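You operate a simulated robot arm through the tools that you are given. There is no shell and no other tool.

The job below is to be done with a simulated two-armed robot. You get a single attempt, and the scene is never put back.

Task
Move the blue pin to the small hole, reset the grey slider, then take off the orange cap.
Fine: slide the slider all the way back first; it ends against the pin. Free the grey star knob; the cap goes on the cap tray.

Only the result counts: the job must be done as asked and must still hold three seconds after the hand-in. Knocking over, shifting, dropping, spilling or breaking anything else fails it. Lids that push on must go on centred and level and be pressed home; caps that screw on are set level and turned clockwise until they are tight.

Robot
Two 7-joint arms with fingered hands on one trunk that stands fixed in place. Base frame: the origin is at the foot of the trunk, x ahead of it, y to its left, z up; the work surface is at about z = 800. Units: mm, rad, N and s.
The left shoulder is at [45, 170, 1146], the right one opposite. With the tool pointing down near the work surface each hand reaches from about 280 to 760 mm from the base axis, measured 20 degrees to its own side. Payload 4 kg a hand.
The tool frame of a hand sits at the grasp point between the pads (the TCP): z along the fingers, y along the line on which they close. The tips reach 26 mm beyond it. The gripper opens to 132 mm; its body begins 73 mm behind the TCP. The gripper is a hand of 4 fingers: y runs from the thumb to the fingers, the wrist lies at [0, 0, -224] in the tool frame, and closing takes about 1.5 s.
Orientation is told as [roll, pitch, yaw] about the base's x, y, z axes, in that order, counted from this pose: with the fingers straight down and closing along the base's y, the tool's x points along the base's -x, its y along +y and its z along -z.

Tools
- The arms move only by the tool nudge_tool. It takes "left_increments", "right_increments" or both (then of equal length, played together; a hand with none holds still); each is a list of rows, each a list of 2 entries, a list of its own where there are three numbers: the shift along the base's x, y, z in cm, then the turn, a rotation vector about the base's x, y, z in rad. In form: [[[dx, dy, dz], [rx, ry, rz]], ...]. A call has 1 to 20 rows; each row shifts and turns the commanded pose from where the row before left it. "left_grip" and "right_grip" are, for a hand that has rows, the gripper command, from -1 (shut) to 1 (fully open), values between in proportion, set as the call begins (left out, the last holds). Rows are played at 5 a second. More than 50 mm and 0.15 rad between two rows, or a gripper value outside its range, and nothing of the call is played. A pose out of reach is approached as far as the arm can. The call stops where the force on the tool passes 40 N (or 10 N more than at its start, if that is more) or the arm is blocked; 0.2 s more then pass. Each finger travels about 45 mm/s and halts on what it meets, pressing with about 28 N; the grip force reading is that of the motor and also rises with nothing between the fingers. The clock runs only during rows and for 0.2 s after the last one: add rows that do not move to give the fingers time. The reply holds the time, the measured pose of the TCP, the force on the tool along the base axes, the opening and the grip force, in the units named above and with some noise, with the torque about the TCP (base axes, N m) and any sound that the robot's microphone picked up.
- Cameras (640 x 400 px; columns grow to the right, rows downward): "scene" is now at [122.7, 32.6, 1335.5]; the picture's right is [0.46, -0.89, -0.00], its down [-0.53, -0.27, -0.81] and it looks along [0.71, 0.37, -0.59] (base axes); focal length 334 px, centre (320, 200). "left" rides on the left gripper at [-68, 2, -97] in its tool frame; the picture's right is [-0.03, -1.00, 0.00], its down [0.82, -0.02, -0.58] and it looks along [0.58, -0.01, 0.82] (tool axes); focal length 270 px, centre (320, 200). "right" rides on the right gripper at [68, 2, -97] in its tool frame; the picture's right is [-0.03, 1.00, 0.00], its down [-0.82, -0.02, -0.58] and it looks along [-0.58, -0.01, 0.82] (tool axes); focal length 270 px, centre (320, 200). There is no depth. A picture from a camera that has moved, and an enlarged one, comes with that camera's place and axes in the base frame and with its lens. The place of the scene camera against the robot may be out by one fixed shift of up to 25 mm in any direction.
- get_image(camera): a new picture of that camera. No time passes.
- slide_trunk(by): moves the trunk up (or, below 0, down) by that many mm; the arms and the scene camera ride with it, the base frame stays. It gives what a move gives, with no picture.
- hand_shape(shape, hand): the hand has 4 fingers and takes this shape, open, in about a second: jaw (thumb against the fingers, like two jaws); tri (thumb and two fingers); tip (a fingertip pinch); poke (one finger out to press); point (the index stretched); flat (the hand flat); cup (the hand cupped); fist (a fist). The gripper value then closes the fingers along that shape, each until it touches; the sizes above hold for jaw. It gives what a move gives, with no picture.
- aim_head(pan, tilt): turns the head with the scene camera to pan (to the left, within 1.501 rad either way) and tilt (down, from -0.506 to 1.204), counted from straight ahead of the robot (the tilt from the chest, where the trunk bows). It gives what a move gives.
- enlarge(camera, box): a new picture of the part [left, top, right, bottom] of that camera's present view, enlarged. No time passes.
- finish_job(): hands the job in; it is judged then, once.

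Nothing tells you positions but the pictures and the camera data. Unless the task says otherwise, let go and move clear before handing in.

The tools are called after ">>>" by a JSON object that holds its "op" and its "data". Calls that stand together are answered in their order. nudge_tool: Moves the arms, as the interface text tells. Its arguments: {"type":"object","properties":{"left_increments":{"type":"array","items":{"type":"array"}},"left_grip":{"type":"number"},"right_increments":{"type":"array","items":{"type":"array"}},"right_grip":{"type":"number"}},"required":[]} The other tools are called the same way: slide_trunk (by) moves the trunk up or down; hand_shape (shape, hand) gives the hand a shape; aim_head (pan, tilt) turns the head that bears the scene camera; get_image (camera) takes a picture; enlarge (camera, box) takes an enlarged picture of a part of a camera's view; finish_job () hands the job in.

At the start:

```text
time_s: 0.0
left_position: [515.5, 380.5, 1078.5]
left_orientation: [0.001, -0.001, -0.001]
left_ft_force: [-0.8, 0.0, -0.1]
left_wrist_torque: [0.04, 0.02, 0.01]
left_opening: 131.8
left_grip_force: 0.0
left_shape: jaw
right_position: [543.2, 1.9, 1021.7]
right_orientation: [0.0, 0.001, -0.001]
right_ft_force: [0.8, -0.1, -0.7]
right_wrist_torque: [-0.03, -0.02, 0.01]
right_opening: 132.0
right_grip_force: 0.0
right_shape: jaw
trunk travel left (down, up): [-375.0, 380.0]
head pan, tilt (commanded): [0.482, 0.634]
```

scene: 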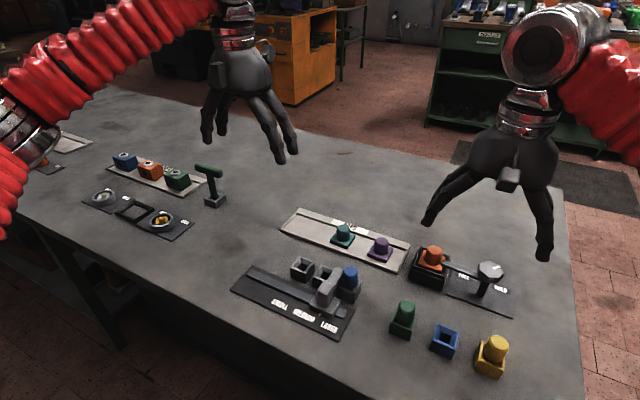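
right: 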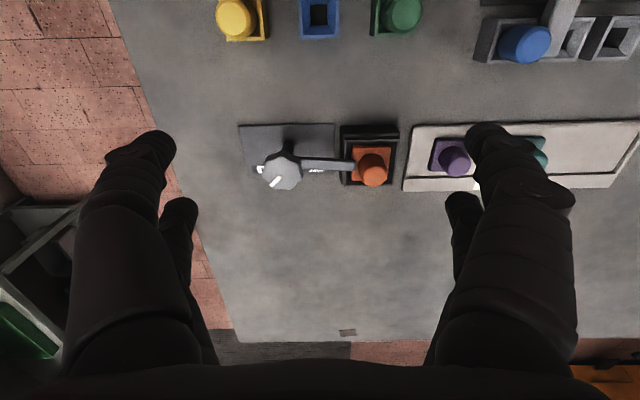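
left: 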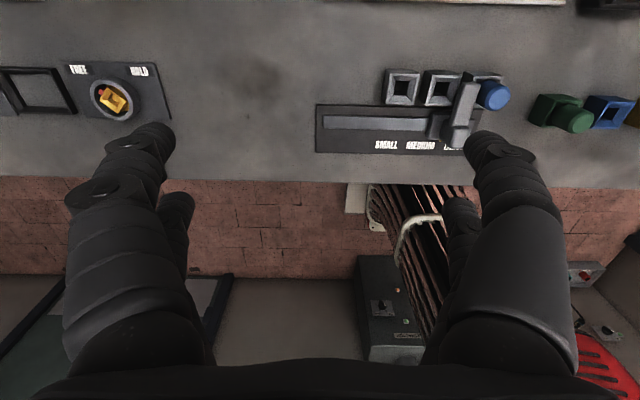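

I see a table with a slider plate (SMALL / MEDIUM / LARGE holes with a blue pin), a cap tray with teal and purple caps, and an orange cap in a clamp with a grey star knob. I will look closer before moving anything.

>>> {"op": "enlarge", "data": {"camera": "scene", "box": [220, 200, 380, 350]}}

>>> {"op": "enlarge", "data": {"camera": "scene", "box": [380, 220, 540, 390]}}

>>> {"op": "enlarge", "data": {"camera": "left", "box": [300, 50, 640, 200]}}

>>> {"op": "enlarge", "data": {"camera": "right", "box": [220, 0, 640, 200]}}

>>> {"op": "enlarge", "data": {"camera": "scene", "box": [30, 120, 240, 250]}}

```text
2.67 times, centred on (300, 275) of scene
camera zoom: at [122.7, 32.6, 1335.5], right [0.46, -0.89, 0.0], down [-0.53, -0.27, -0.81], along [0.71, 0.37, -0.59], focal length 890 px, centre (373, 0)
```

zoom: 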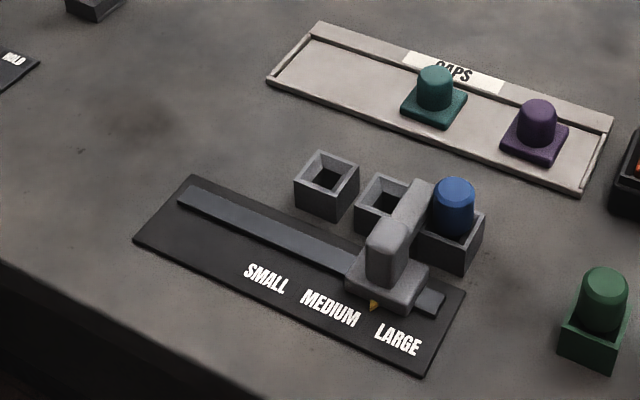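

```text
2.35 times, centred on (460, 305) of scene
camera zoom: at [122.7, 32.6, 1335.5], right [0.46, -0.89, 0.0], down [-0.53, -0.27, -0.81], along [0.71, 0.37, -0.59], focal length 786 px, centre (-9, -47)
```

zoom: 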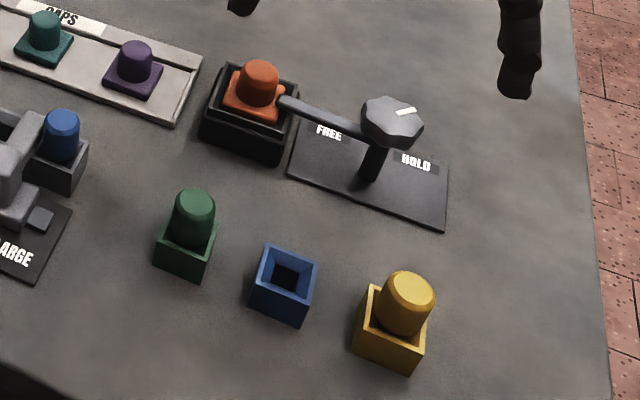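

```text
1.88 times, centred on (470, 125) of left
camera zoom: at [582.9, 382.3, 1174.8], right [0.03, -1.0, 0.0], down [-0.82, -0.02, 0.58], along [-0.58, -0.01, -0.82], focal length 509 px, centre (38, 341)
```

zoom: 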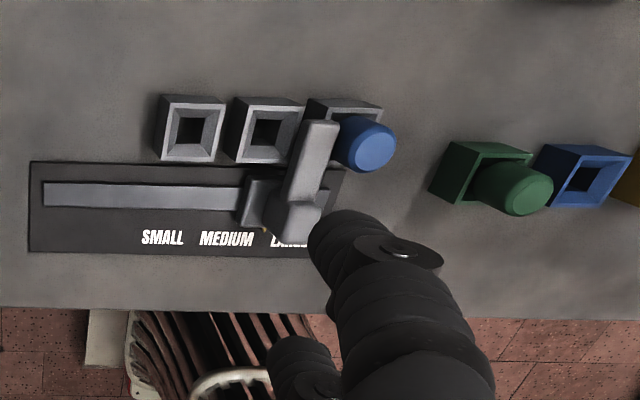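

```text
1.52 times, centred on (430, 100) of right
camera zoom: at [475.4, 2.7, 1119.4], right [0.03, 1.0, 0.0], down [0.82, -0.02, 0.58], along [0.58, -0.01, -0.82], focal length 412 px, centre (152, 352)
```

zoom: 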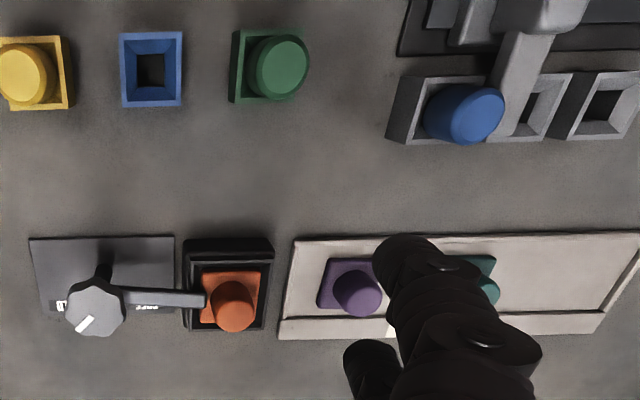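

```text
3.05 times, centred on (135, 185) of scene
camera zoom: at [122.7, 32.6, 1335.5], right [0.46, -0.89, 0.0], down [-0.53, -0.27, -0.81], along [0.71, 0.37, -0.59], focal length 1018 px, centre (884, 246)
```

zoom: 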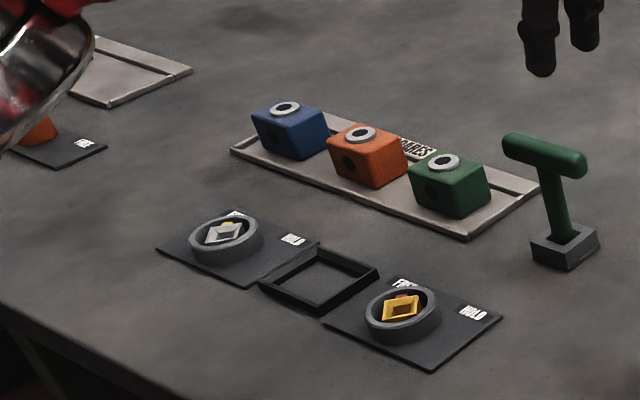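

The blue pin sits in the LARGE hole (around x 510, y 190), with the slider arm against it. The orange cap is around (620, 60) under the clamp lever, and the knob is around (608, -37). I'm moving both hands to get closer views first.

>>> {"op": "nudge_tool", "data": {"left_increments": [[[1.1, -3.6, -3.2], [0, 0, 0]], [[1.1, -3.6, -3.2], [0, 0, 0]], [[1.1, -3.6, -3.2], [0, 0, 0]], [[1.1, -3.6, -3.2], [0, 0, 0]]], "right_increments": [[[-1.1, 0, -1.8], [0, 0, 0]], [[-1.1, 0, -1.8], [0, 0, 0]], [[-1.1, 0, -1.8], [0, 0, 0]], [[-1.1, 0, -1.8], [0, 0, 0]]]}}

>>> {"op": "get_image", "data": {"camera": "left"}}

>>> {"op": "get_image", "data": {"camera": "right"}}

>>> {"op": "get_image", "data": {"camera": "scene"}}

```text
time_s: 1.0
left_position: [562.3, 240.3, 947.2]
left_orientation: [-0.001, 0.002, 0.001]
left_ft_force: [-0.5, 0.1, 0.3]
left_wrist_torque: [-0.01, 0.02, 0.01]
left_opening: 132.0
left_grip_force: 0.2
left_shape: jaw
right_position: [501.2, 0.4, 950.6]
right_orientation: [-0.002, 0.002, 0.0]
right_ft_force: [-0.4, 0.3, 0.0]
right_wrist_torque: [0.01, 0.0, -0.01]
right_opening: 131.8
right_grip_force: 0.1
right_shape: jaw
trunk travel left (down, up): [-375.0, 380.0]
head pan, tilt (commanded): [0.482, 0.634]
```

```text
taken
camera left: at [629.5, 242.7, 1043.5], right [0.03, -1.0, 0.0], down [-0.82, -0.02, 0.58], along [-0.58, -0.01, -0.82], focal length 270 px, centre (320, 200)
```

left: 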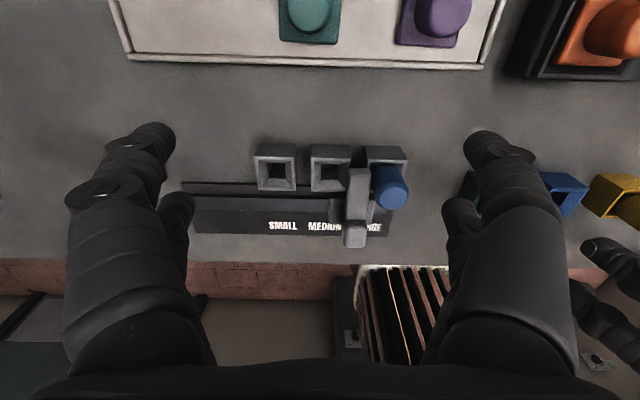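

```text
taken
camera right: at [432.2, 1.9, 1048.4], right [0.03, 1.0, 0.0], down [0.82, -0.02, 0.58], along [0.58, -0.01, -0.82], focal length 270 px, centre (320, 200)
```

right: 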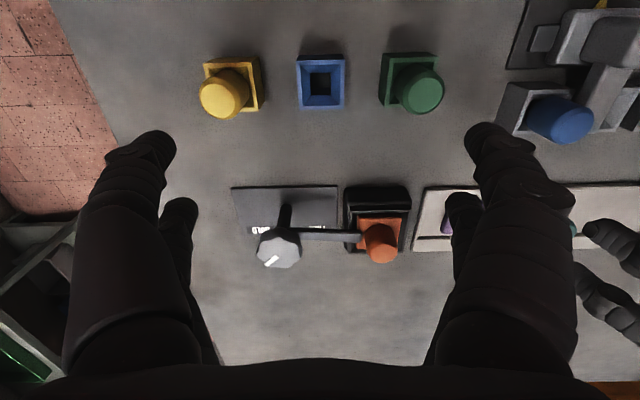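

```text
taken
camera scene: at [123.3, 32.0, 1335.4], right [0.46, -0.89, 0.0], down [-0.53, -0.27, -0.8], along [0.71, 0.37, -0.59], focal length 334 px, centre (320, 200)
```

scene: 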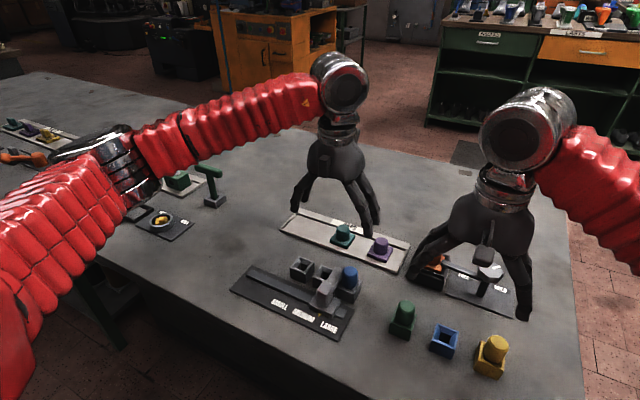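

Both hand cameras now see their targets. I'm enlarging the slider and the knob to read their geometry.

>>> {"op": "enlarge", "data": {"camera": "left", "box": [170, 120, 430, 270]}}

>>> {"op": "enlarge", "data": {"camera": "right", "box": [210, 160, 450, 300]}}

>>> {"op": "enlarge", "data": {"camera": "scene", "box": [220, 220, 380, 350]}}

>>> {"op": "enlarge", "data": {"camera": "left", "box": [90, 0, 640, 130]}}

```text
2.46 times, centred on (300, 195) of left
camera zoom: at [629.5, 242.7, 1043.5], right [0.03, -1.0, 0.0], down [-0.82, -0.02, 0.58], along [-0.58, -0.01, -0.82], focal length 665 px, centre (369, 212)
```

zoom: 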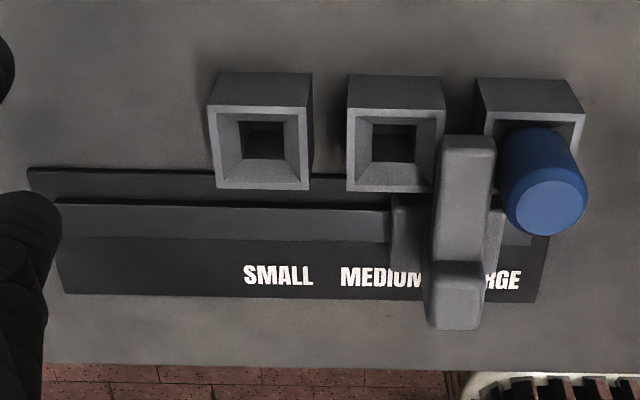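

```text
2.67 times, centred on (330, 230) of right
camera zoom: at [432.2, 1.9, 1048.4], right [0.03, 1.0, 0.0], down [0.82, -0.02, 0.58], along [0.58, -0.01, -0.82], focal length 721 px, centre (293, 120)
```

zoom: 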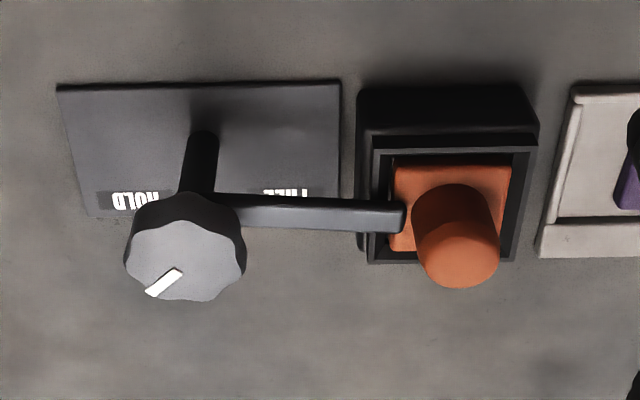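

```text
3.08 times, centred on (300, 285) of scene
camera zoom: at [123.3, 32.0, 1335.4], right [0.46, -0.89, 0.0], down [-0.53, -0.27, -0.8], along [0.71, 0.37, -0.59], focal length 1028 px, centre (382, -62)
```

zoom: 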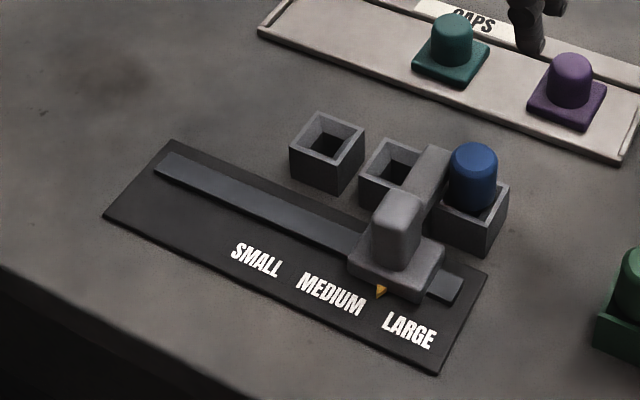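

```text
1.16 times, centred on (365, 65) of left
camera zoom: at [629.5, 242.7, 1043.5], right [0.03, -1.0, 0.0], down [-0.82, -0.02, 0.58], along [-0.58, -0.01, -0.82], focal length 314 px, centre (268, 357)
```

zoom: 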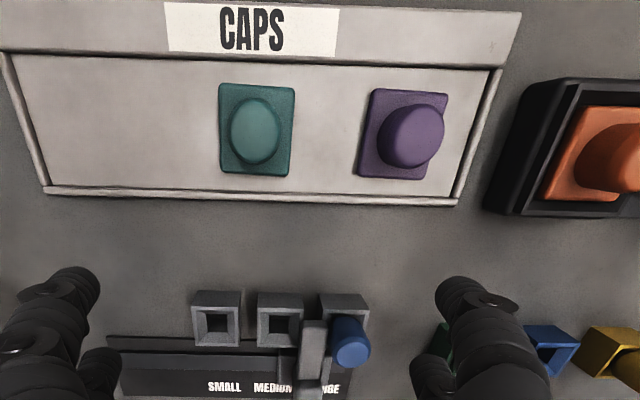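

I estimate the plate at x 410–480, y 158–384, with the hole blocks topping out near z 830 at x≈506 (small y≈280, medium y≈231, large y≈182). The knob is near (610, -38, 877), and its mark points to HOLD, so it needs about 90° counterclockwise to reach FREE. Next I'll look at the slider from the other side and at the cap from the left camera.

>>> {"op": "nudge_tool", "data": {"left_increments": [[[0, 4, 2], [0, 0, 0]], [[0, 4, 2], [0, 0, 0]], [[0, 4, 2], [0, 0, 0]], [[0, 4, 0], [0, 0, 0]], [[0, 4, 0], [0, 0, 0]], [[0, 0, 0], [0, 0, 0]]], "right_increments": [[[0, 0, 0], [0, 0, 0]], [[-2, 4, 0], [0, 0, 0]], [[-2, 4, 0], [0, 0, 0]], [[-2, 4, 0], [0, 0, 0]], [[-2, 4, 0], [0, 0, 0]], [[-2, 4, 0], [0, 0, 0]]]}}

>>> {"op": "get_image", "data": {"camera": "right"}}

>>> {"op": "get_image", "data": {"camera": "scene"}}

```text
time_s: 2.4
left_position: [558.3, 438.1, 1012.7]
left_orientation: [-0.001, 0.0, -0.001]
left_ft_force: [0.1, 0.3, 0.2]
left_wrist_torque: [0.01, 0.0, 0.01]
left_opening: 131.9
left_grip_force: 0.2
left_shape: jaw
right_position: [398.6, 205.0, 950.6]
right_orientation: [0.001, 0.0, -0.002]
right_ft_force: [0.8, -0.7, 0.3]
right_wrist_torque: [-0.02, 0.0, 0.0]
right_opening: 131.8
right_grip_force: 0.0
right_shape: jaw
trunk travel left (down, up): [-375.0, 380.0]
head pan, tilt (commanded): [0.482, 0.634]
```

```text
taken
camera right: at [330.3, 207.1, 1049.3], right [0.03, 1.0, 0.0], down [0.82, -0.02, 0.58], along [0.58, -0.02, -0.82], focal length 270 px, centre (320, 200)
```

right: 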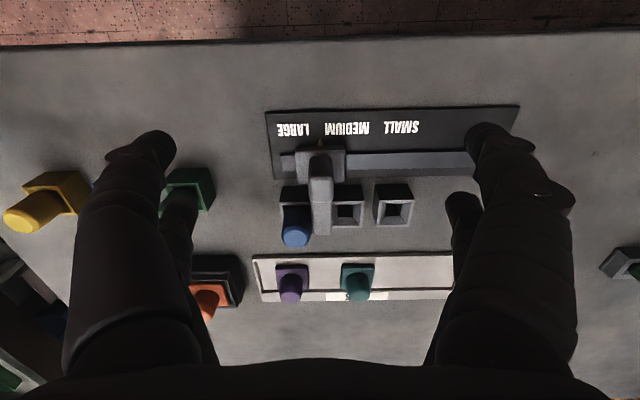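

```text
taken
camera scene: at [122.3, 33.2, 1335.5], right [0.46, -0.89, 0.0], down [-0.53, -0.28, -0.81], along [0.71, 0.37, -0.59], focal length 334 px, centre (320, 200)
```

scene: 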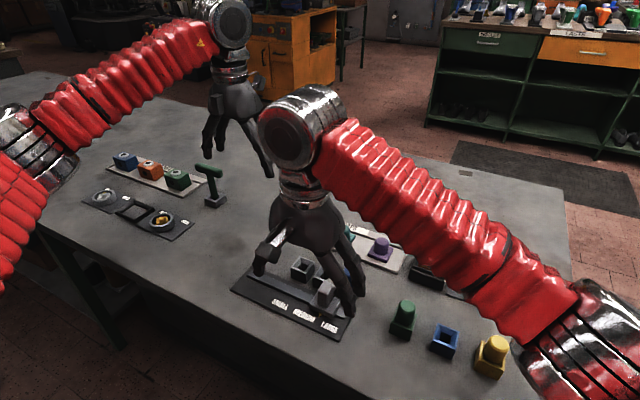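

>>> {"op": "enlarge", "data": {"camera": "right", "box": [250, 90, 450, 260]}}

>>> {"op": "enlarge", "data": {"camera": "scene", "box": [240, 240, 370, 340]}}

>>> {"op": "enlarge", "data": {"camera": "right", "box": [180, 230, 470, 320]}}

```text
2.35 times, centred on (350, 175) of right
camera zoom: at [330.3, 207.1, 1049.3], right [0.03, 1.0, 0.0], down [0.82, -0.02, 0.58], along [0.58, -0.02, -0.82], focal length 636 px, centre (249, 259)
```

zoom: 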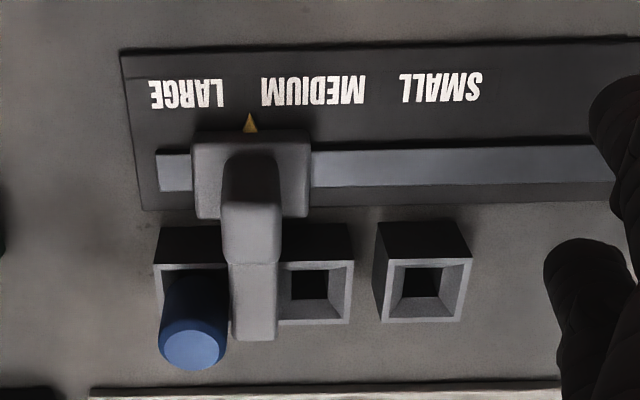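

```text
4.00 times, centred on (305, 290) of scene
camera zoom: at [122.3, 33.2, 1335.5], right [0.46, -0.89, 0.0], down [-0.53, -0.28, -0.81], along [0.71, 0.37, -0.59], focal length 1336 px, centre (380, -160)
```

zoom: 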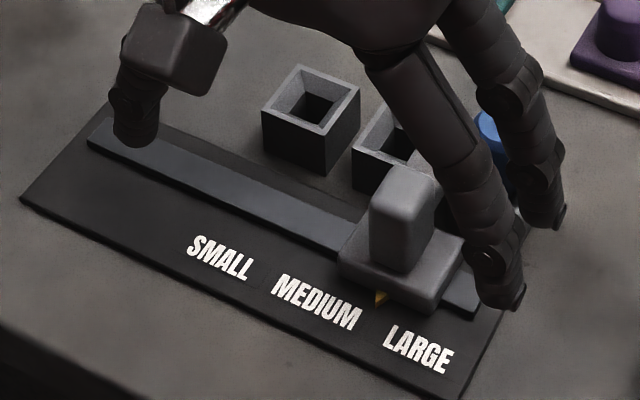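

```text
2.21 times, centred on (325, 275) of right
camera zoom: at [330.3, 207.1, 1049.3], right [0.03, 1.0, 0.0], down [0.82, -0.02, 0.58], along [0.58, -0.02, -0.82], focal length 596 px, centre (309, 34)
```

zoom: 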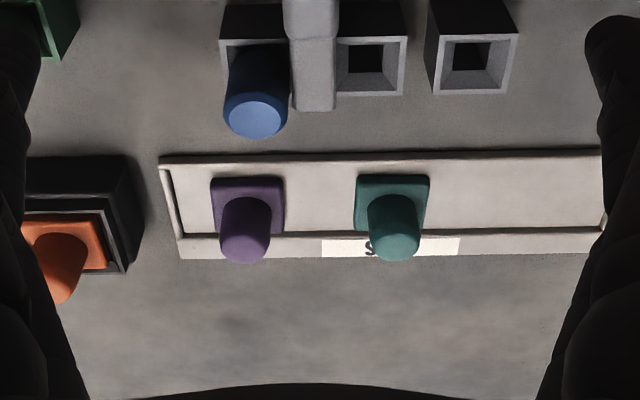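

The post top triangulates to about (455, 205, 857) and the pin to (505, 179.5), top at z 861. I'm now looking at the fingers to see how they are laid out before choosing a grasp.

>>> {"op": "enlarge", "data": {"camera": "scene", "box": [180, 40, 300, 190]}}

>>> {"op": "enlarge", "data": {"camera": "scene", "box": [230, 180, 380, 340]}}

>>> {"op": "get_image", "data": {"camera": "left"}}

```text
2.67 times, centred on (240, 115) of scene
camera zoom: at [122.3, 33.2, 1335.5], right [0.46, -0.89, 0.0], down [-0.53, -0.28, -0.81], along [0.71, 0.37, -0.59], focal length 890 px, centre (533, 427)
```

zoom: 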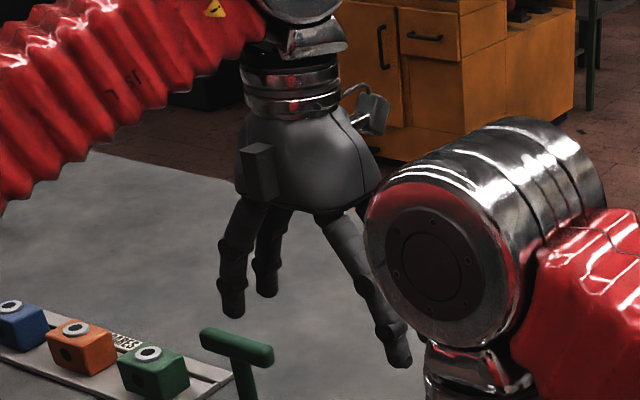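

```text
2.50 times, centred on (305, 260) of scene
camera zoom: at [122.3, 33.2, 1335.5], right [0.46, -0.89, 0.0], down [-0.53, -0.28, -0.81], along [0.71, 0.37, -0.59], focal length 835 px, centre (358, 50)
```

zoom: 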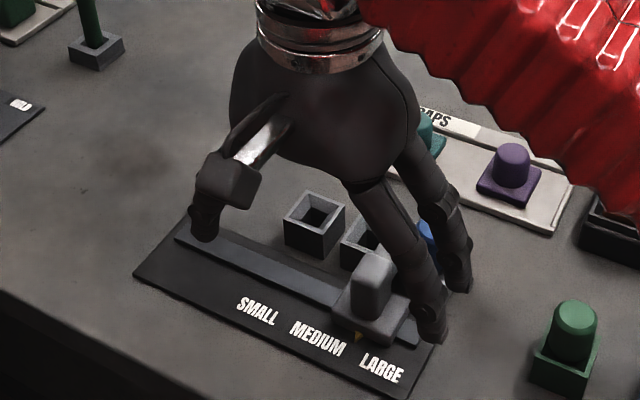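

```text
taken
camera left: at [626.1, 440.0, 1108.8], right [0.03, -1.0, 0.0], down [-0.82, -0.02, 0.58], along [-0.58, -0.02, -0.82], focal length 270 px, centre (320, 200)
```

left: 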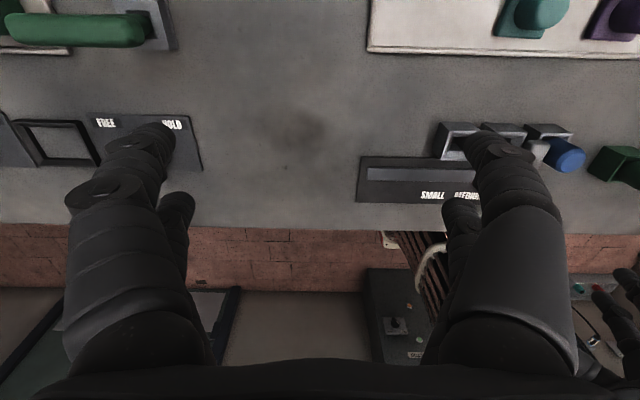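

Each jaw has two fingers spaced about 40 mm apart along the tool's x. I'll retract the right hand, and close the left hand partway in free space to see how the fingers sit.

>>> {"op": "nudge_tool", "data": {"left_increments": [[[0, 0, 0], [0, 0, 0]], [[0, 0, 0], [0, 0, 0]], [[0, 0, 0], [0, 0, 0]], [[0, 0, 0], [0, 0, 0]], [[0, 0, 0], [0, 0, 0]], [[0, 0, 0], [0, 0, 0]], [[0, 0, 0], [0, 0, 0]], [[0, 0, 0], [0, 0, 0]]], "left_grip": -0.6, "right_increments": [[[0, -4.5, 2], [0, 0, 0]], [[0, -4.5, 2], [0, 0, 0]], [[0.5, -4.8, 1], [0, 0, 0]], [[0.5, -4.8, 0], [0, 0, 0]], [[0.5, -4.8, 0], [0, 0, 0]], [[0.5, -4.8, 0], [0, 0, 0]], [[0.5, -4.8, 0], [0, 0, 0]], [[0, 0, 0], [0, 0, 0]]]}}

>>> {"op": "get_image", "data": {"camera": "left"}}

>>> {"op": "enlarge", "data": {"camera": "scene", "box": [180, 40, 300, 190]}}

```text
time_s: 4.2
left_position: [557.6, 436.9, 1012.3]
left_orientation: [0.0, 0.001, 0.001]
left_ft_force: [-0.3, 0.0, 0.0]
left_wrist_torque: [0.0, 0.01, 0.0]
left_opening: 26.5
left_grip_force: 0.1
left_shape: jaw
right_position: [423.9, -127.1, 1002.6]
right_orientation: [-0.001, 0.001, 0.002]
right_ft_force: [-0.9, -0.7, -0.3]
right_wrist_torque: [-0.03, -0.06, 0.03]
right_opening: 131.5
right_grip_force: 0.1
right_shape: jaw
trunk travel left (down, up): [-375.0, 380.0]
head pan, tilt (commanded): [0.482, 0.634]
```

```text
taken
camera left: at [626.5, 439.4, 1108.5], right [0.03, -1.0, 0.0], down [-0.82, -0.02, 0.58], along [-0.58, -0.01, -0.82], focal length 270 px, centre (320, 200)
```

left: 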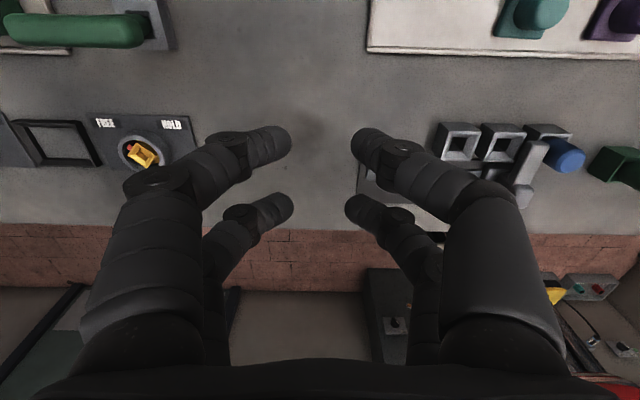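

```text
2.67 times, centred on (240, 115) of scene
camera zoom: at [122.8, 32.9, 1335.4], right [0.46, -0.89, 0.0], down [-0.53, -0.28, -0.8], along [0.71, 0.37, -0.59], focal length 890 px, centre (533, 427)
```

zoom: 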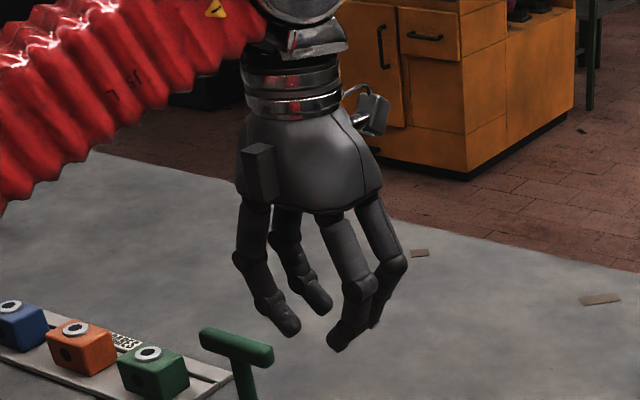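

In jaw shape the finger pairs straddle the centre, which suits wide objects but not a 24 mm pin. I'll try the "tip" shape in free space and see how it looks.

>>> {"op": "hand_shape", "data": {"shape": "tip", "hand": "left"}}

>>> {"op": "get_image", "data": {"camera": "left"}}

>>> {"op": "enlarge", "data": {"camera": "scene", "box": [180, 40, 300, 190]}}

```text
time_s: 5.1
left_position: [558.1, 437.6, 1012.0]
left_orientation: [0.0, 0.001, 0.001]
left_ft_force: [0.4, 0.7, 0.6]
left_wrist_torque: [-0.01, 0.01, -0.01]
left_opening: 131.7
left_grip_force: 0.1
left_shape: tip
right_position: [423.0, -126.6, 1002.1]
right_orientation: [0.0, 0.001, 0.0]
right_ft_force: [-0.6, -0.5, -0.7]
right_wrist_torque: [-0.01, -0.03, 0.0]
right_opening: 131.9
right_grip_force: 0.0
right_shape: jaw
trunk travel left (down, up): [-375.0, 380.0]
head pan, tilt (commanded): [0.482, 0.634]
```

```text
taken
camera left: at [626.3, 439.0, 1108.8], right [0.03, -1.0, 0.0], down [-0.82, -0.02, 0.58], along [-0.58, -0.01, -0.82], focal length 270 px, centre (320, 200)
```

left: 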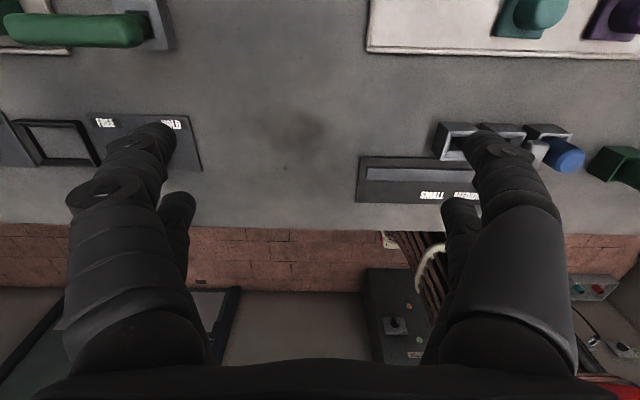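

```text
2.67 times, centred on (240, 115) of scene
camera zoom: at [122.6, 32.5, 1335.5], right [0.46, -0.89, 0.0], down [-0.53, -0.27, -0.81], along [0.71, 0.37, -0.59], focal length 890 px, centre (533, 427)
```

zoom: 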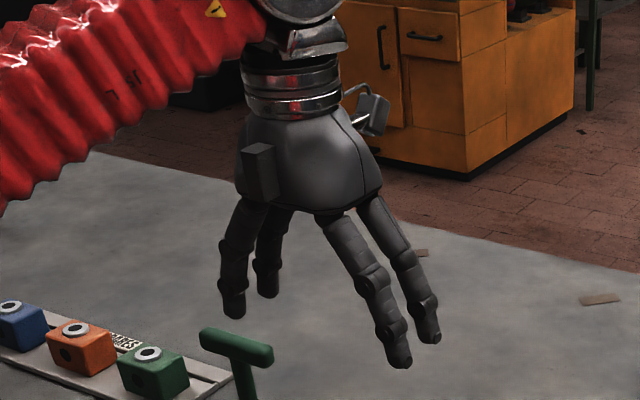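

>>> {"op": "nudge_tool", "data": {"left_increments": [[[0, 0, 0], [0, 0, 0]], [[0, 0, 0], [0, 0, 0]], [[0, 0, 0], [0, 0, 0]], [[0, 0, 0], [0, 0, 0]], [[0, 0, 0], [0, 0, 0]], [[0, 0, 0], [0, 0, 0]], [[0, 0, 0], [0, 0, 0]], [[0, 0, 0], [0, 0, 0]]], "left_grip": -0.8}}

>>> {"op": "get_image", "data": {"camera": "left"}}

>>> {"op": "enlarge", "data": {"camera": "scene", "box": [180, 40, 300, 190]}}

```text
time_s: 6.9
left_position: [558.6, 436.3, 1013.0]
left_orientation: [-0.001, 0.001, 0.001]
left_ft_force: [1.0, 0.1, 0.5]
left_wrist_torque: [-0.03, -0.01, 0.02]
left_opening: 13.9
left_grip_force: 0.1
left_shape: tip
right_position: [423.0, -126.5, 1002.6]
right_orientation: [0.0, 0.002, 0.0]
right_ft_force: [-0.3, 0.2, 0.2]
right_wrist_torque: [0.02, -0.02, 0.02]
right_opening: 132.0
right_grip_force: 0.1
right_shape: jaw
trunk travel left (down, up): [-375.0, 380.0]
head pan, tilt (commanded): [0.482, 0.634]
```

```text
taken
camera left: at [626.4, 439.0, 1108.8], right [0.03, -1.0, 0.0], down [-0.82, -0.02, 0.58], along [-0.58, -0.01, -0.82], focal length 270 px, centre (320, 200)
```

left: 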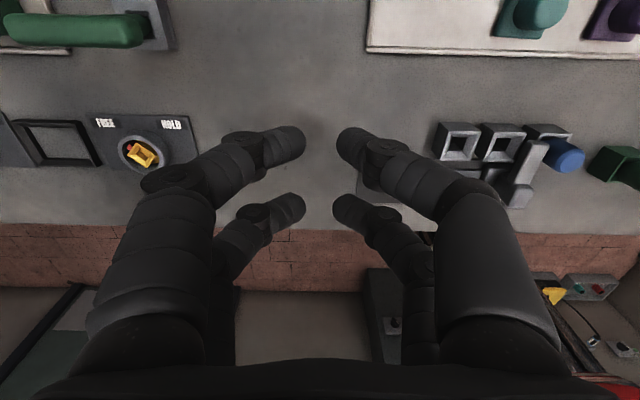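

```text
2.67 times, centred on (240, 115) of scene
camera zoom: at [122.6, 32.5, 1335.5], right [0.46, -0.89, 0.0], down [-0.53, -0.27, -0.81], along [0.71, 0.37, -0.59], focal length 890 px, centre (533, 427)
```

zoom: 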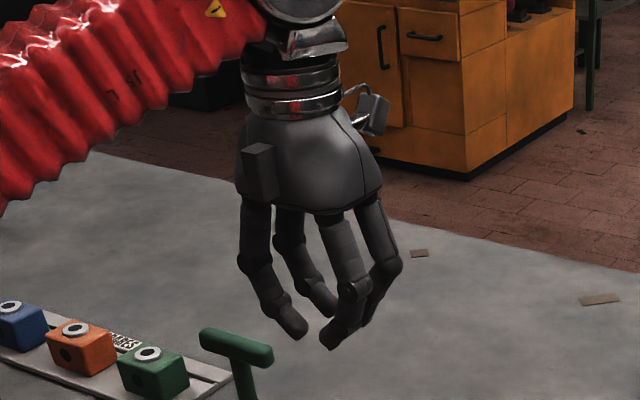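

>>> {"op": "hand_shape", "data": {"shape": "tri", "hand": "left"}}

>>> {"op": "nudge_tool", "data": {"left_increments": [[[0, 0, 0], [0, 0, 0]], [[0, 0, 0], [0, 0, 0]], [[0, 0, 0], [0, 0, 0]], [[0, 0, 0], [0, 0, 0]], [[0, 0, 0], [0, 0, 0]], [[0, 0, 0], [0, 0, 0]], [[0, 0, 0], [0, 0, 0]], [[0, 0, 0], [0, 0, 0]]], "left_grip": -0.6}}

>>> {"op": "get_image", "data": {"camera": "left"}}

>>> {"op": "enlarge", "data": {"camera": "scene", "box": [180, 40, 300, 190]}}

```text
time_s: 7.8
left_position: [557.5, 437.7, 1013.1]
left_orientation: [0.002, 0.001, 0.0]
left_ft_force: [-0.5, -1.1, -0.5]
left_wrist_torque: [-0.02, -0.03, 0.0]
left_opening: 131.7
left_grip_force: 0.1
left_shape: tri
right_position: [422.0, -124.7, 1001.8]
right_orientation: [0.001, 0.001, 0.001]
right_ft_force: [-1.4, 0.5, 0.3]
right_wrist_torque: [0.03, 0.0, 0.01]
right_opening: 132.0
right_grip_force: 0.1
right_shape: jaw
trunk travel left (down, up): [-375.0, 380.0]
head pan, tilt (commanded): [0.482, 0.634]
```

```text
time_s: 9.6
left_position: [558.3, 436.9, 1011.8]
left_orientation: [0.0, 0.001, 0.0]
left_ft_force: [-0.1, 0.2, 0.4]
left_wrist_torque: [-0.04, 0.03, -0.02]
left_opening: 26.7
left_grip_force: 0.1
left_shape: tri
right_position: [421.9, -126.5, 1002.5]
right_orientation: [0.0, 0.002, 0.0]
right_ft_force: [-0.3, 0.1, -0.4]
right_wrist_torque: [0.0, 0.01, 0.03]
right_opening: 131.6
right_grip_force: 0.0
right_shape: jaw
trunk travel left (down, up): [-375.0, 380.0]
head pan, tilt (commanded): [0.482, 0.634]
```

```text
taken
camera left: at [626.3, 439.0, 1108.8], right [0.03, -1.0, 0.0], down [-0.82, -0.02, 0.58], along [-0.58, -0.01, -0.82], focal length 270 px, centre (320, 200)
```

left: 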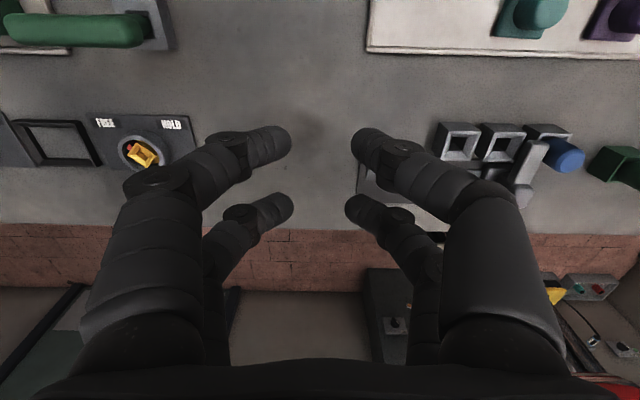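

```text
2.67 times, centred on (240, 115) of scene
camera zoom: at [122.6, 32.6, 1335.5], right [0.46, -0.89, 0.0], down [-0.53, -0.27, -0.81], along [0.71, 0.37, -0.59], focal length 890 px, centre (533, 427)
```

zoom: 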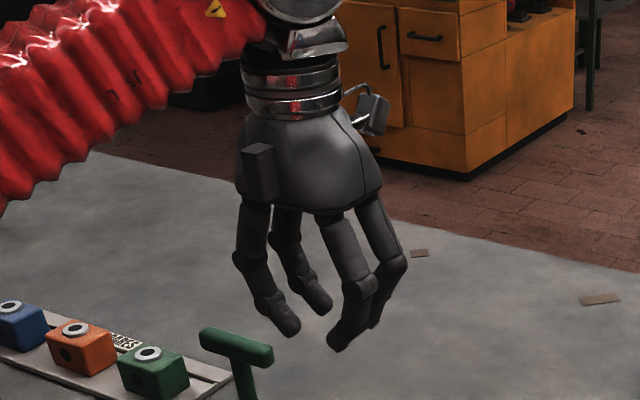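

All grip shapes look alike (two finger pairs at about ±18 mm along tool x), so I'll go back to jaw. I'll place one finger pair on the slider post by putting the TCP near x 437, y 205, and approach from above.

>>> {"op": "hand_shape", "data": {"shape": "jaw", "hand": "left"}}

>>> {"op": "nudge_tool", "data": {"left_increments": [[[-2.02, -3.87, -1.37], [0, 0, 0]], [[-2.02, -3.87, -1.37], [0, 0, 0]], [[-2.02, -3.87, -1.37], [0, 0, 0]], [[-2.02, -3.87, -1.37], [0, 0, 0]], [[-2.02, -3.87, -1.37], [0, 0, 0]], [[-2.02, -3.87, -1.37], [0, 0, 0]], [[0, 0, 0], [0, 0, 0]]], "left_grip": 0.0}}

>>> {"op": "get_image", "data": {"camera": "left"}}

>>> {"op": "get_image", "data": {"camera": "scene"}}

```text
time_s: 10.5
left_position: [557.7, 437.3, 1012.6]
left_orientation: [0.0, 0.002, 0.0]
left_ft_force: [0.1, -0.2, -0.7]
left_wrist_torque: [0.01, 0.01, -0.02]
left_opening: 132.0
left_grip_force: 0.1
left_shape: jaw
right_position: [422.7, -126.2, 1002.6]
right_orientation: [0.001, 0.002, 0.0]
right_ft_force: [0.4, 0.6, -0.3]
right_wrist_torque: [0.03, -0.01, 0.03]
right_opening: 132.1
right_grip_force: 0.1
right_shape: jaw
trunk travel left (down, up): [-375.0, 380.0]
head pan, tilt (commanded): [0.482, 0.634]
```

```text
time_s: 12.1
left_position: [439.4, 204.3, 929.6]
left_orientation: [0.001, -0.001, 0.0]
left_ft_force: [0.0, -1.1, -0.6]
left_wrist_torque: [0.0, -0.01, 0.0]
left_opening: 66.2
left_grip_force: 0.2
left_shape: jaw
right_position: [422.4, -126.2, 1000.7]
right_orientation: [-0.001, 0.0, 0.001]
right_ft_force: [-0.6, 0.2, -0.5]
right_wrist_torque: [-0.03, 0.0, -0.02]
right_opening: 132.0
right_grip_force: 0.1
right_shape: jaw
trunk travel left (down, up): [-375.0, 380.0]
head pan, tilt (commanded): [0.482, 0.634]
```

```text
taken
camera left: at [507.6, 205.8, 1026.3], right [0.03, -1.0, 0.0], down [-0.82, -0.02, 0.58], along [-0.58, -0.01, -0.82], focal length 270 px, centre (320, 200)
```

left: 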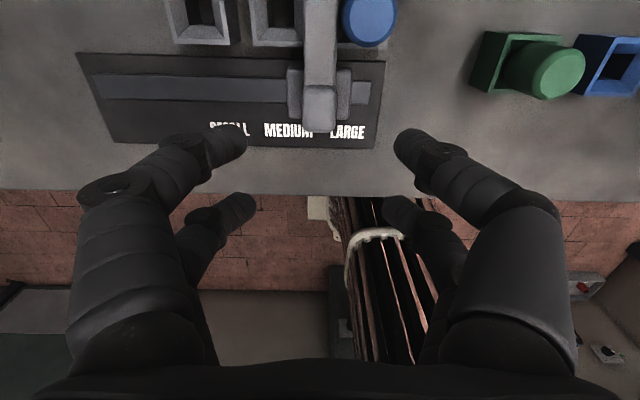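

```text
taken
camera scene: at [122.4, 32.7, 1335.5], right [0.46, -0.89, 0.0], down [-0.53, -0.28, -0.81], along [0.71, 0.37, -0.59], focal length 334 px, centre (320, 200)
```

scene: 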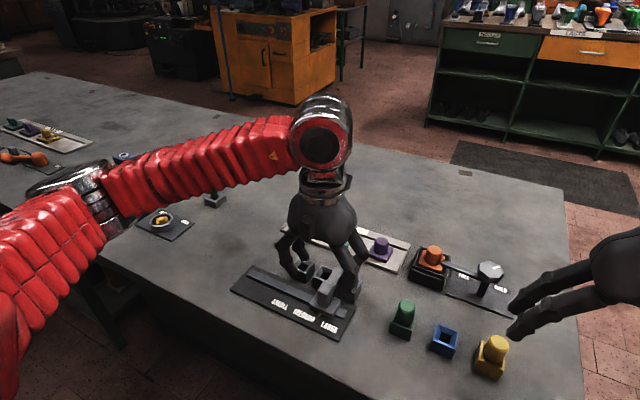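

The post is centred between the open jaws, with the front finger pair over it. I'm descending to about z 852.

>>> {"op": "nudge_tool", "data": {"left_increments": [[[-0.3, 0.1, -2], [0, 0, 0]], [[0, 0, -2], [0, 0, 0]], [[0, 0, -2], [0, 0, 0]], [[0, 0, -1.7], [0, 0, 0]], [[0, 0, 0], [0, 0, 0]]]}}

>>> {"op": "get_image", "data": {"camera": "left"}}

>>> {"op": "enlarge", "data": {"camera": "scene", "box": [240, 190, 400, 340]}}

```text
time_s: 13.3
left_position: [433.0, 205.9, 850.7]
left_orientation: [0.0, 0.002, 0.0]
left_ft_force: [-0.3, -1.0, -0.4]
left_wrist_torque: [0.04, -0.03, -0.02]
left_opening: 66.5
left_grip_force: 0.1
left_shape: jaw
right_position: [422.0, -126.0, 1000.9]
right_orientation: [-0.001, 0.0, -0.001]
right_ft_force: [-0.6, 0.6, -0.1]
right_wrist_torque: [0.01, 0.01, -0.02]
right_opening: 131.9
right_grip_force: 0.0
right_shape: jaw
trunk travel left (down, up): [-375.0, 380.0]
head pan, tilt (commanded): [0.482, 0.634]
```

```text
taken
camera left: at [501.0, 207.0, 947.5], right [0.03, -1.0, 0.0], down [-0.82, -0.02, 0.58], along [-0.58, -0.01, -0.82], focal length 270 px, centre (320, 200)
```

left: 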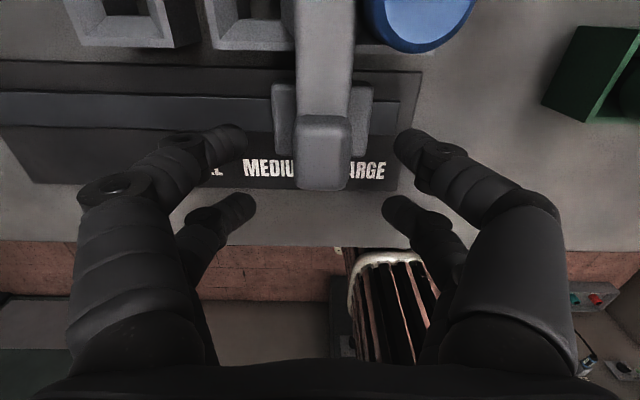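

```text
2.67 times, centred on (320, 265) of scene
camera zoom: at [122.5, 32.5, 1335.5], right [0.46, -0.89, 0.0], down [-0.53, -0.27, -0.81], along [0.71, 0.37, -0.59], focal length 890 px, centre (320, 27)
```

zoom: 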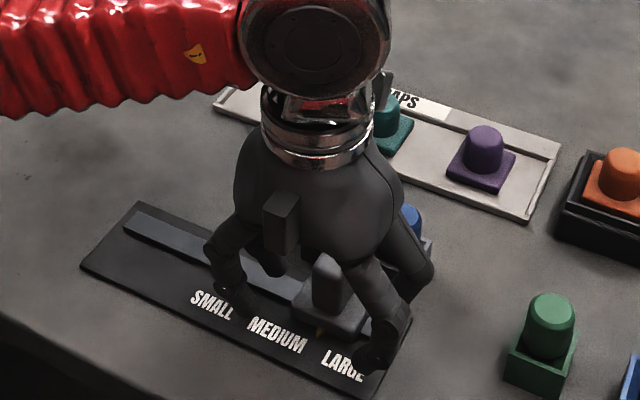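

The post is between the jaws with no contact force. I'm closing on it.

>>> {"op": "nudge_tool", "data": {"left_increments": [[[0, 0, 0], [0, 0, 0]], [[0, 0, 0], [0, 0, 0]], [[0, 0, 0], [0, 0, 0]], [[0, 0, 0], [0, 0, 0]], [[0, 0, 0], [0, 0, 0]], [[0, 0, 0], [0, 0, 0]], [[0, 0, 0], [0, 0, 0]]], "left_grip": -1}}

>>> {"op": "get_image", "data": {"camera": "left"}}

```text
time_s: 14.9
left_position: [432.5, 205.5, 851.1]
left_orientation: [0.001, 0.002, 0.0]
left_ft_force: [0.1, 0.3, -2.1]
left_wrist_torque: [-0.07, 0.07, -0.03]
left_opening: 6.7
left_grip_force: 27.7
left_shape: jaw
right_position: [422.8, -126.5, 1001.0]
right_orientation: [0.001, 0.001, 0.001]
right_ft_force: [0.2, 0.4, -0.3]
right_wrist_torque: [-0.03, 0.02, 0.01]
right_opening: 131.9
right_grip_force: 0.1
right_shape: jaw
trunk travel left (down, up): [-375.0, 380.0]
head pan, tilt (commanded): [0.482, 0.634]
```

```text
taken
camera left: at [501.1, 206.9, 947.4], right [0.03, -1.0, 0.0], down [-0.82, -0.02, 0.58], along [-0.58, -0.01, -0.82], focal length 270 px, centre (320, 200)
```

left: 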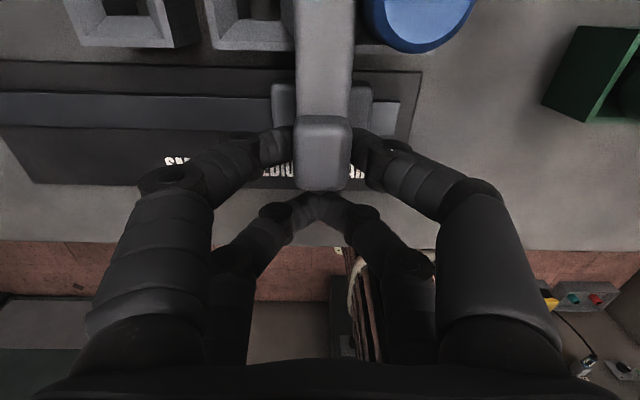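

The front pair grips the post and the rear pair closed behind it. I'm pulling the slider toward +y in steps.

>>> {"op": "nudge_tool", "data": {"left_increments": [[[0, 0.5, 0], [0, 0, 0]], [[0, 1, 0], [0, 0, 0]], [[0, 1, 0], [0, 0, 0]], [[0, 1, 0], [0, 0, 0]], [[0, 1, 0], [0, 0, 0]], [[0, 1, 0], [0, 0, 0]], [[0, 1, 0], [0, 0, 0]], [[0, 0, 0], [0, 0, 0]]]}}

>>> {"op": "get_image", "data": {"camera": "left"}}

>>> {"op": "enlarge", "data": {"camera": "scene", "box": [220, 190, 380, 340]}}

```text
time_s: 16.7
left_position: [432.9, 269.1, 851.3]
left_orientation: [0.001, 0.002, 0.0]
left_ft_force: [-5.1, -1.4, -7.2]
left_wrist_torque: [-0.04, 0.2, 0.0]
left_opening: 6.2
left_grip_force: 28.2
left_shape: jaw
right_position: [421.8, -125.4, 1001.8]
right_orientation: [0.0, 0.0, 0.001]
right_ft_force: [0.3, -0.2, 0.1]
right_wrist_torque: [-0.01, -0.01, -0.02]
right_opening: 131.8
right_grip_force: 0.0
right_shape: jaw
trunk travel left (down, up): [-375.0, 380.0]
head pan, tilt (commanded): [0.482, 0.634]
```

```text
taken
camera left: at [501.5, 271.7, 947.8], right [0.03, -1.0, 0.0], down [-0.82, -0.02, 0.58], along [-0.58, -0.01, -0.82], focal length 270 px, centre (320, 200)
```

left: 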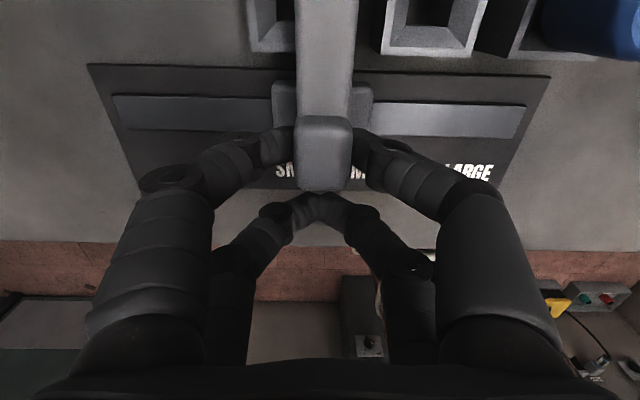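

```text
2.67 times, centred on (300, 265) of scene
camera zoom: at [122.5, 32.7, 1335.5], right [0.46, -0.89, 0.0], down [-0.53, -0.28, -0.81], along [0.71, 0.37, -0.59], focal length 890 px, centre (373, 27)
```

zoom: 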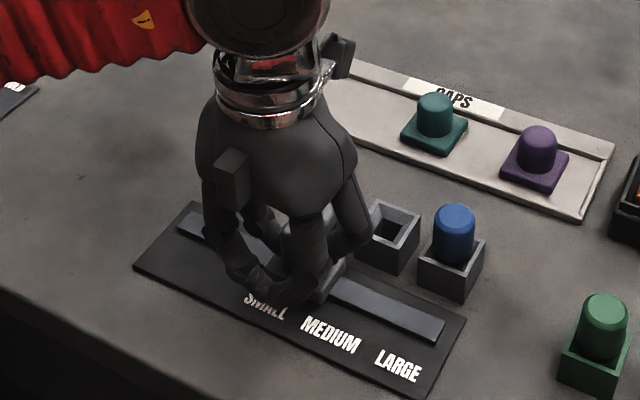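

The slider follows freely. I'm continuing toward the +y end of the track.

>>> {"op": "nudge_tool", "data": {"left_increments": [[[0, 1, 0], [0, 0, 0]], [[0, 1, 0], [0, 0, 0]], [[0, 1, 0], [0, 0, 0]], [[0, 1, 0], [0, 0, 0]], [[0, 1, 0], [0, 0, 0]], [[0, 0.5, 0], [0, 0, 0]], [[0, 0.5, 0], [0, 0, 0]], [[0, 0, 0], [0, 0, 0]]]}}

>>> {"op": "get_image", "data": {"camera": "left"}}

```text
time_s: 18.5
left_position: [433.0, 331.0, 851.2]
left_orientation: [0.0, 0.002, -0.001]
left_ft_force: [-8.3, -1.2, -10.0]
left_wrist_torque: [-0.08, 0.34, 0.04]
left_opening: 6.3
left_grip_force: 28.4
left_shape: jaw
right_position: [422.4, -124.8, 1001.1]
right_orientation: [-0.001, -0.001, -0.001]
right_ft_force: [0.1, 0.5, -0.6]
right_wrist_torque: [-0.03, 0.0, 0.01]
right_opening: 131.6
right_grip_force: 0.1
right_shape: jaw
trunk travel left (down, up): [-375.0, 380.0]
head pan, tilt (commanded): [0.482, 0.634]
```

```text
taken
camera left: at [501.9, 332.6, 948.0], right [0.03, -1.0, 0.0], down [-0.82, -0.02, 0.58], along [-0.58, -0.01, -0.82], focal length 270 px, centre (320, 200)
```

left: 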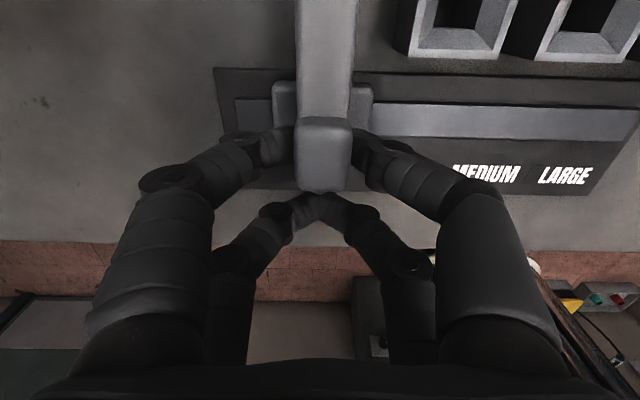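

There's about 20 mm of track left, so I'm continuing in small steps until it stops.

>>> {"op": "nudge_tool", "data": {"left_increments": [[[0, 0.4, 0], [0, 0, 0]], [[0, 0.4, 0], [0, 0, 0]], [[0, 0.4, 0], [0, 0, 0]], [[0, 0.3, 0], [0, 0, 0]], [[0, 0.3, 0], [0, 0, 0]], [[0, 0.2, 0], [0, 0, 0]], [[0, 0, 0], [0, 0, 0]]]}}

>>> {"op": "get_image", "data": {"camera": "left"}}

```text
time_s: 20.1
left_position: [432.9, 350.1, 851.9]
left_orientation: [0.002, 0.003, 0.0]
left_ft_force: [-6.5, -2.0, -12.1]
left_wrist_torque: [-0.07, 0.34, -0.01]
left_opening: 6.5
left_grip_force: 27.9
left_shape: jaw
right_position: [423.0, -126.0, 1001.1]
right_orientation: [-0.001, 0.002, 0.0]
right_ft_force: [-0.2, -0.9, 0.2]
right_wrist_torque: [-0.01, 0.0, 0.03]
right_opening: 131.5
right_grip_force: 0.0
right_shape: jaw
trunk travel left (down, up): [-375.0, 380.0]
head pan, tilt (commanded): [0.482, 0.634]
```

```text
taken
camera left: at [501.7, 352.2, 948.2], right [0.03, -1.0, 0.0], down [-0.82, -0.02, 0.58], along [-0.58, -0.01, -0.82], focal length 270 px, centre (320, 200)
```

left: 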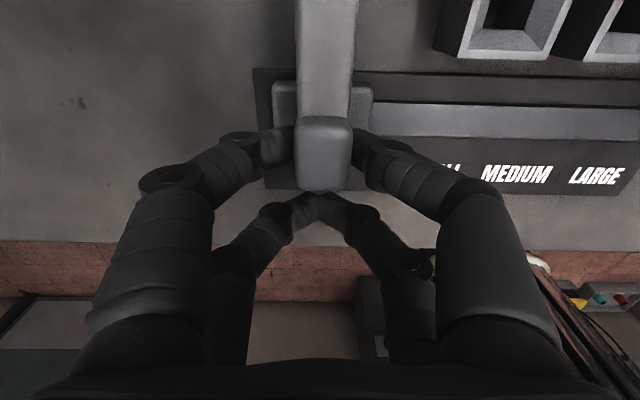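

The carriage now covers the end of the track. I'm nudging a little more to feel for the stop.

>>> {"op": "nudge_tool", "data": {"left_increments": [[[0, 0.2, 0], [0, 0, 0]], [[0, 0.2, 0], [0, 0, 0]], [[0, 0.2, 0], [0, 0, 0]], [[0, 0, 0], [0, 0, 0]]]}}

>>> {"op": "enlarge", "data": {"camera": "left", "box": [220, 50, 420, 200]}}

```text
time_s: 21.1
left_position: [433.1, 355.9, 852.0]
left_orientation: [-0.001, -0.001, -0.002]
left_ft_force: [-9.9, -5.8, -8.0]
left_wrist_torque: [-0.11, 0.35, -0.05]
left_opening: 6.5
left_grip_force: 28.1
left_shape: jaw
right_position: [422.9, -126.7, 1002.1]
right_orientation: [0.001, -0.001, 0.001]
right_ft_force: [-0.4, -0.2, -0.3]
right_wrist_torque: [0.0, 0.04, 0.05]
right_opening: 131.9
right_grip_force: 0.0
right_shape: jaw
trunk travel left (down, up): [-375.0, 380.0]
head pan, tilt (commanded): [0.482, 0.634]
```

```text
2.67 times, centred on (320, 125) of left
camera zoom: at [502.0, 357.7, 948.0], right [0.02, -1.0, 0.0], down [-0.82, -0.02, 0.58], along [-0.58, -0.01, -0.82], focal length 721 px, centre (320, 400)
```

zoom: 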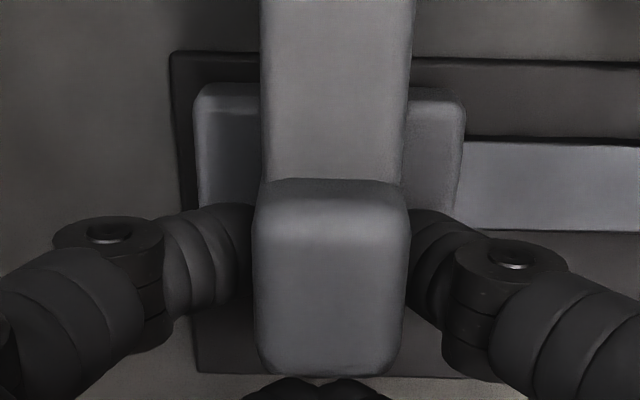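

>>> {"op": "nudge_tool", "data": {"left_increments": [[[0, 0.2, 0], [0, 0, 0]], [[0, 0, 0], [0, 0, 0]]]}}

```text
time_s: 21.7
left_position: [433.5, 358.0, 852.5]
left_orientation: [-0.003, 0.0, -0.003]
left_ft_force: [-8.7, -9.2, -8.9]
left_wrist_torque: [-0.25, 0.3, -0.13]
left_opening: 6.6
left_grip_force: 28.0
left_shape: jaw
right_position: [422.0, -127.5, 1001.5]
right_orientation: [0.001, 0.0, 0.0]
right_ft_force: [-0.1, 0.1, 0.5]
right_wrist_torque: [0.02, -0.02, 0.01]
right_opening: 132.0
right_grip_force: 0.1
right_shape: jaw
trunk travel left (down, up): [-375.0, 380.0]
head pan, tilt (commanded): [0.482, 0.634]
```

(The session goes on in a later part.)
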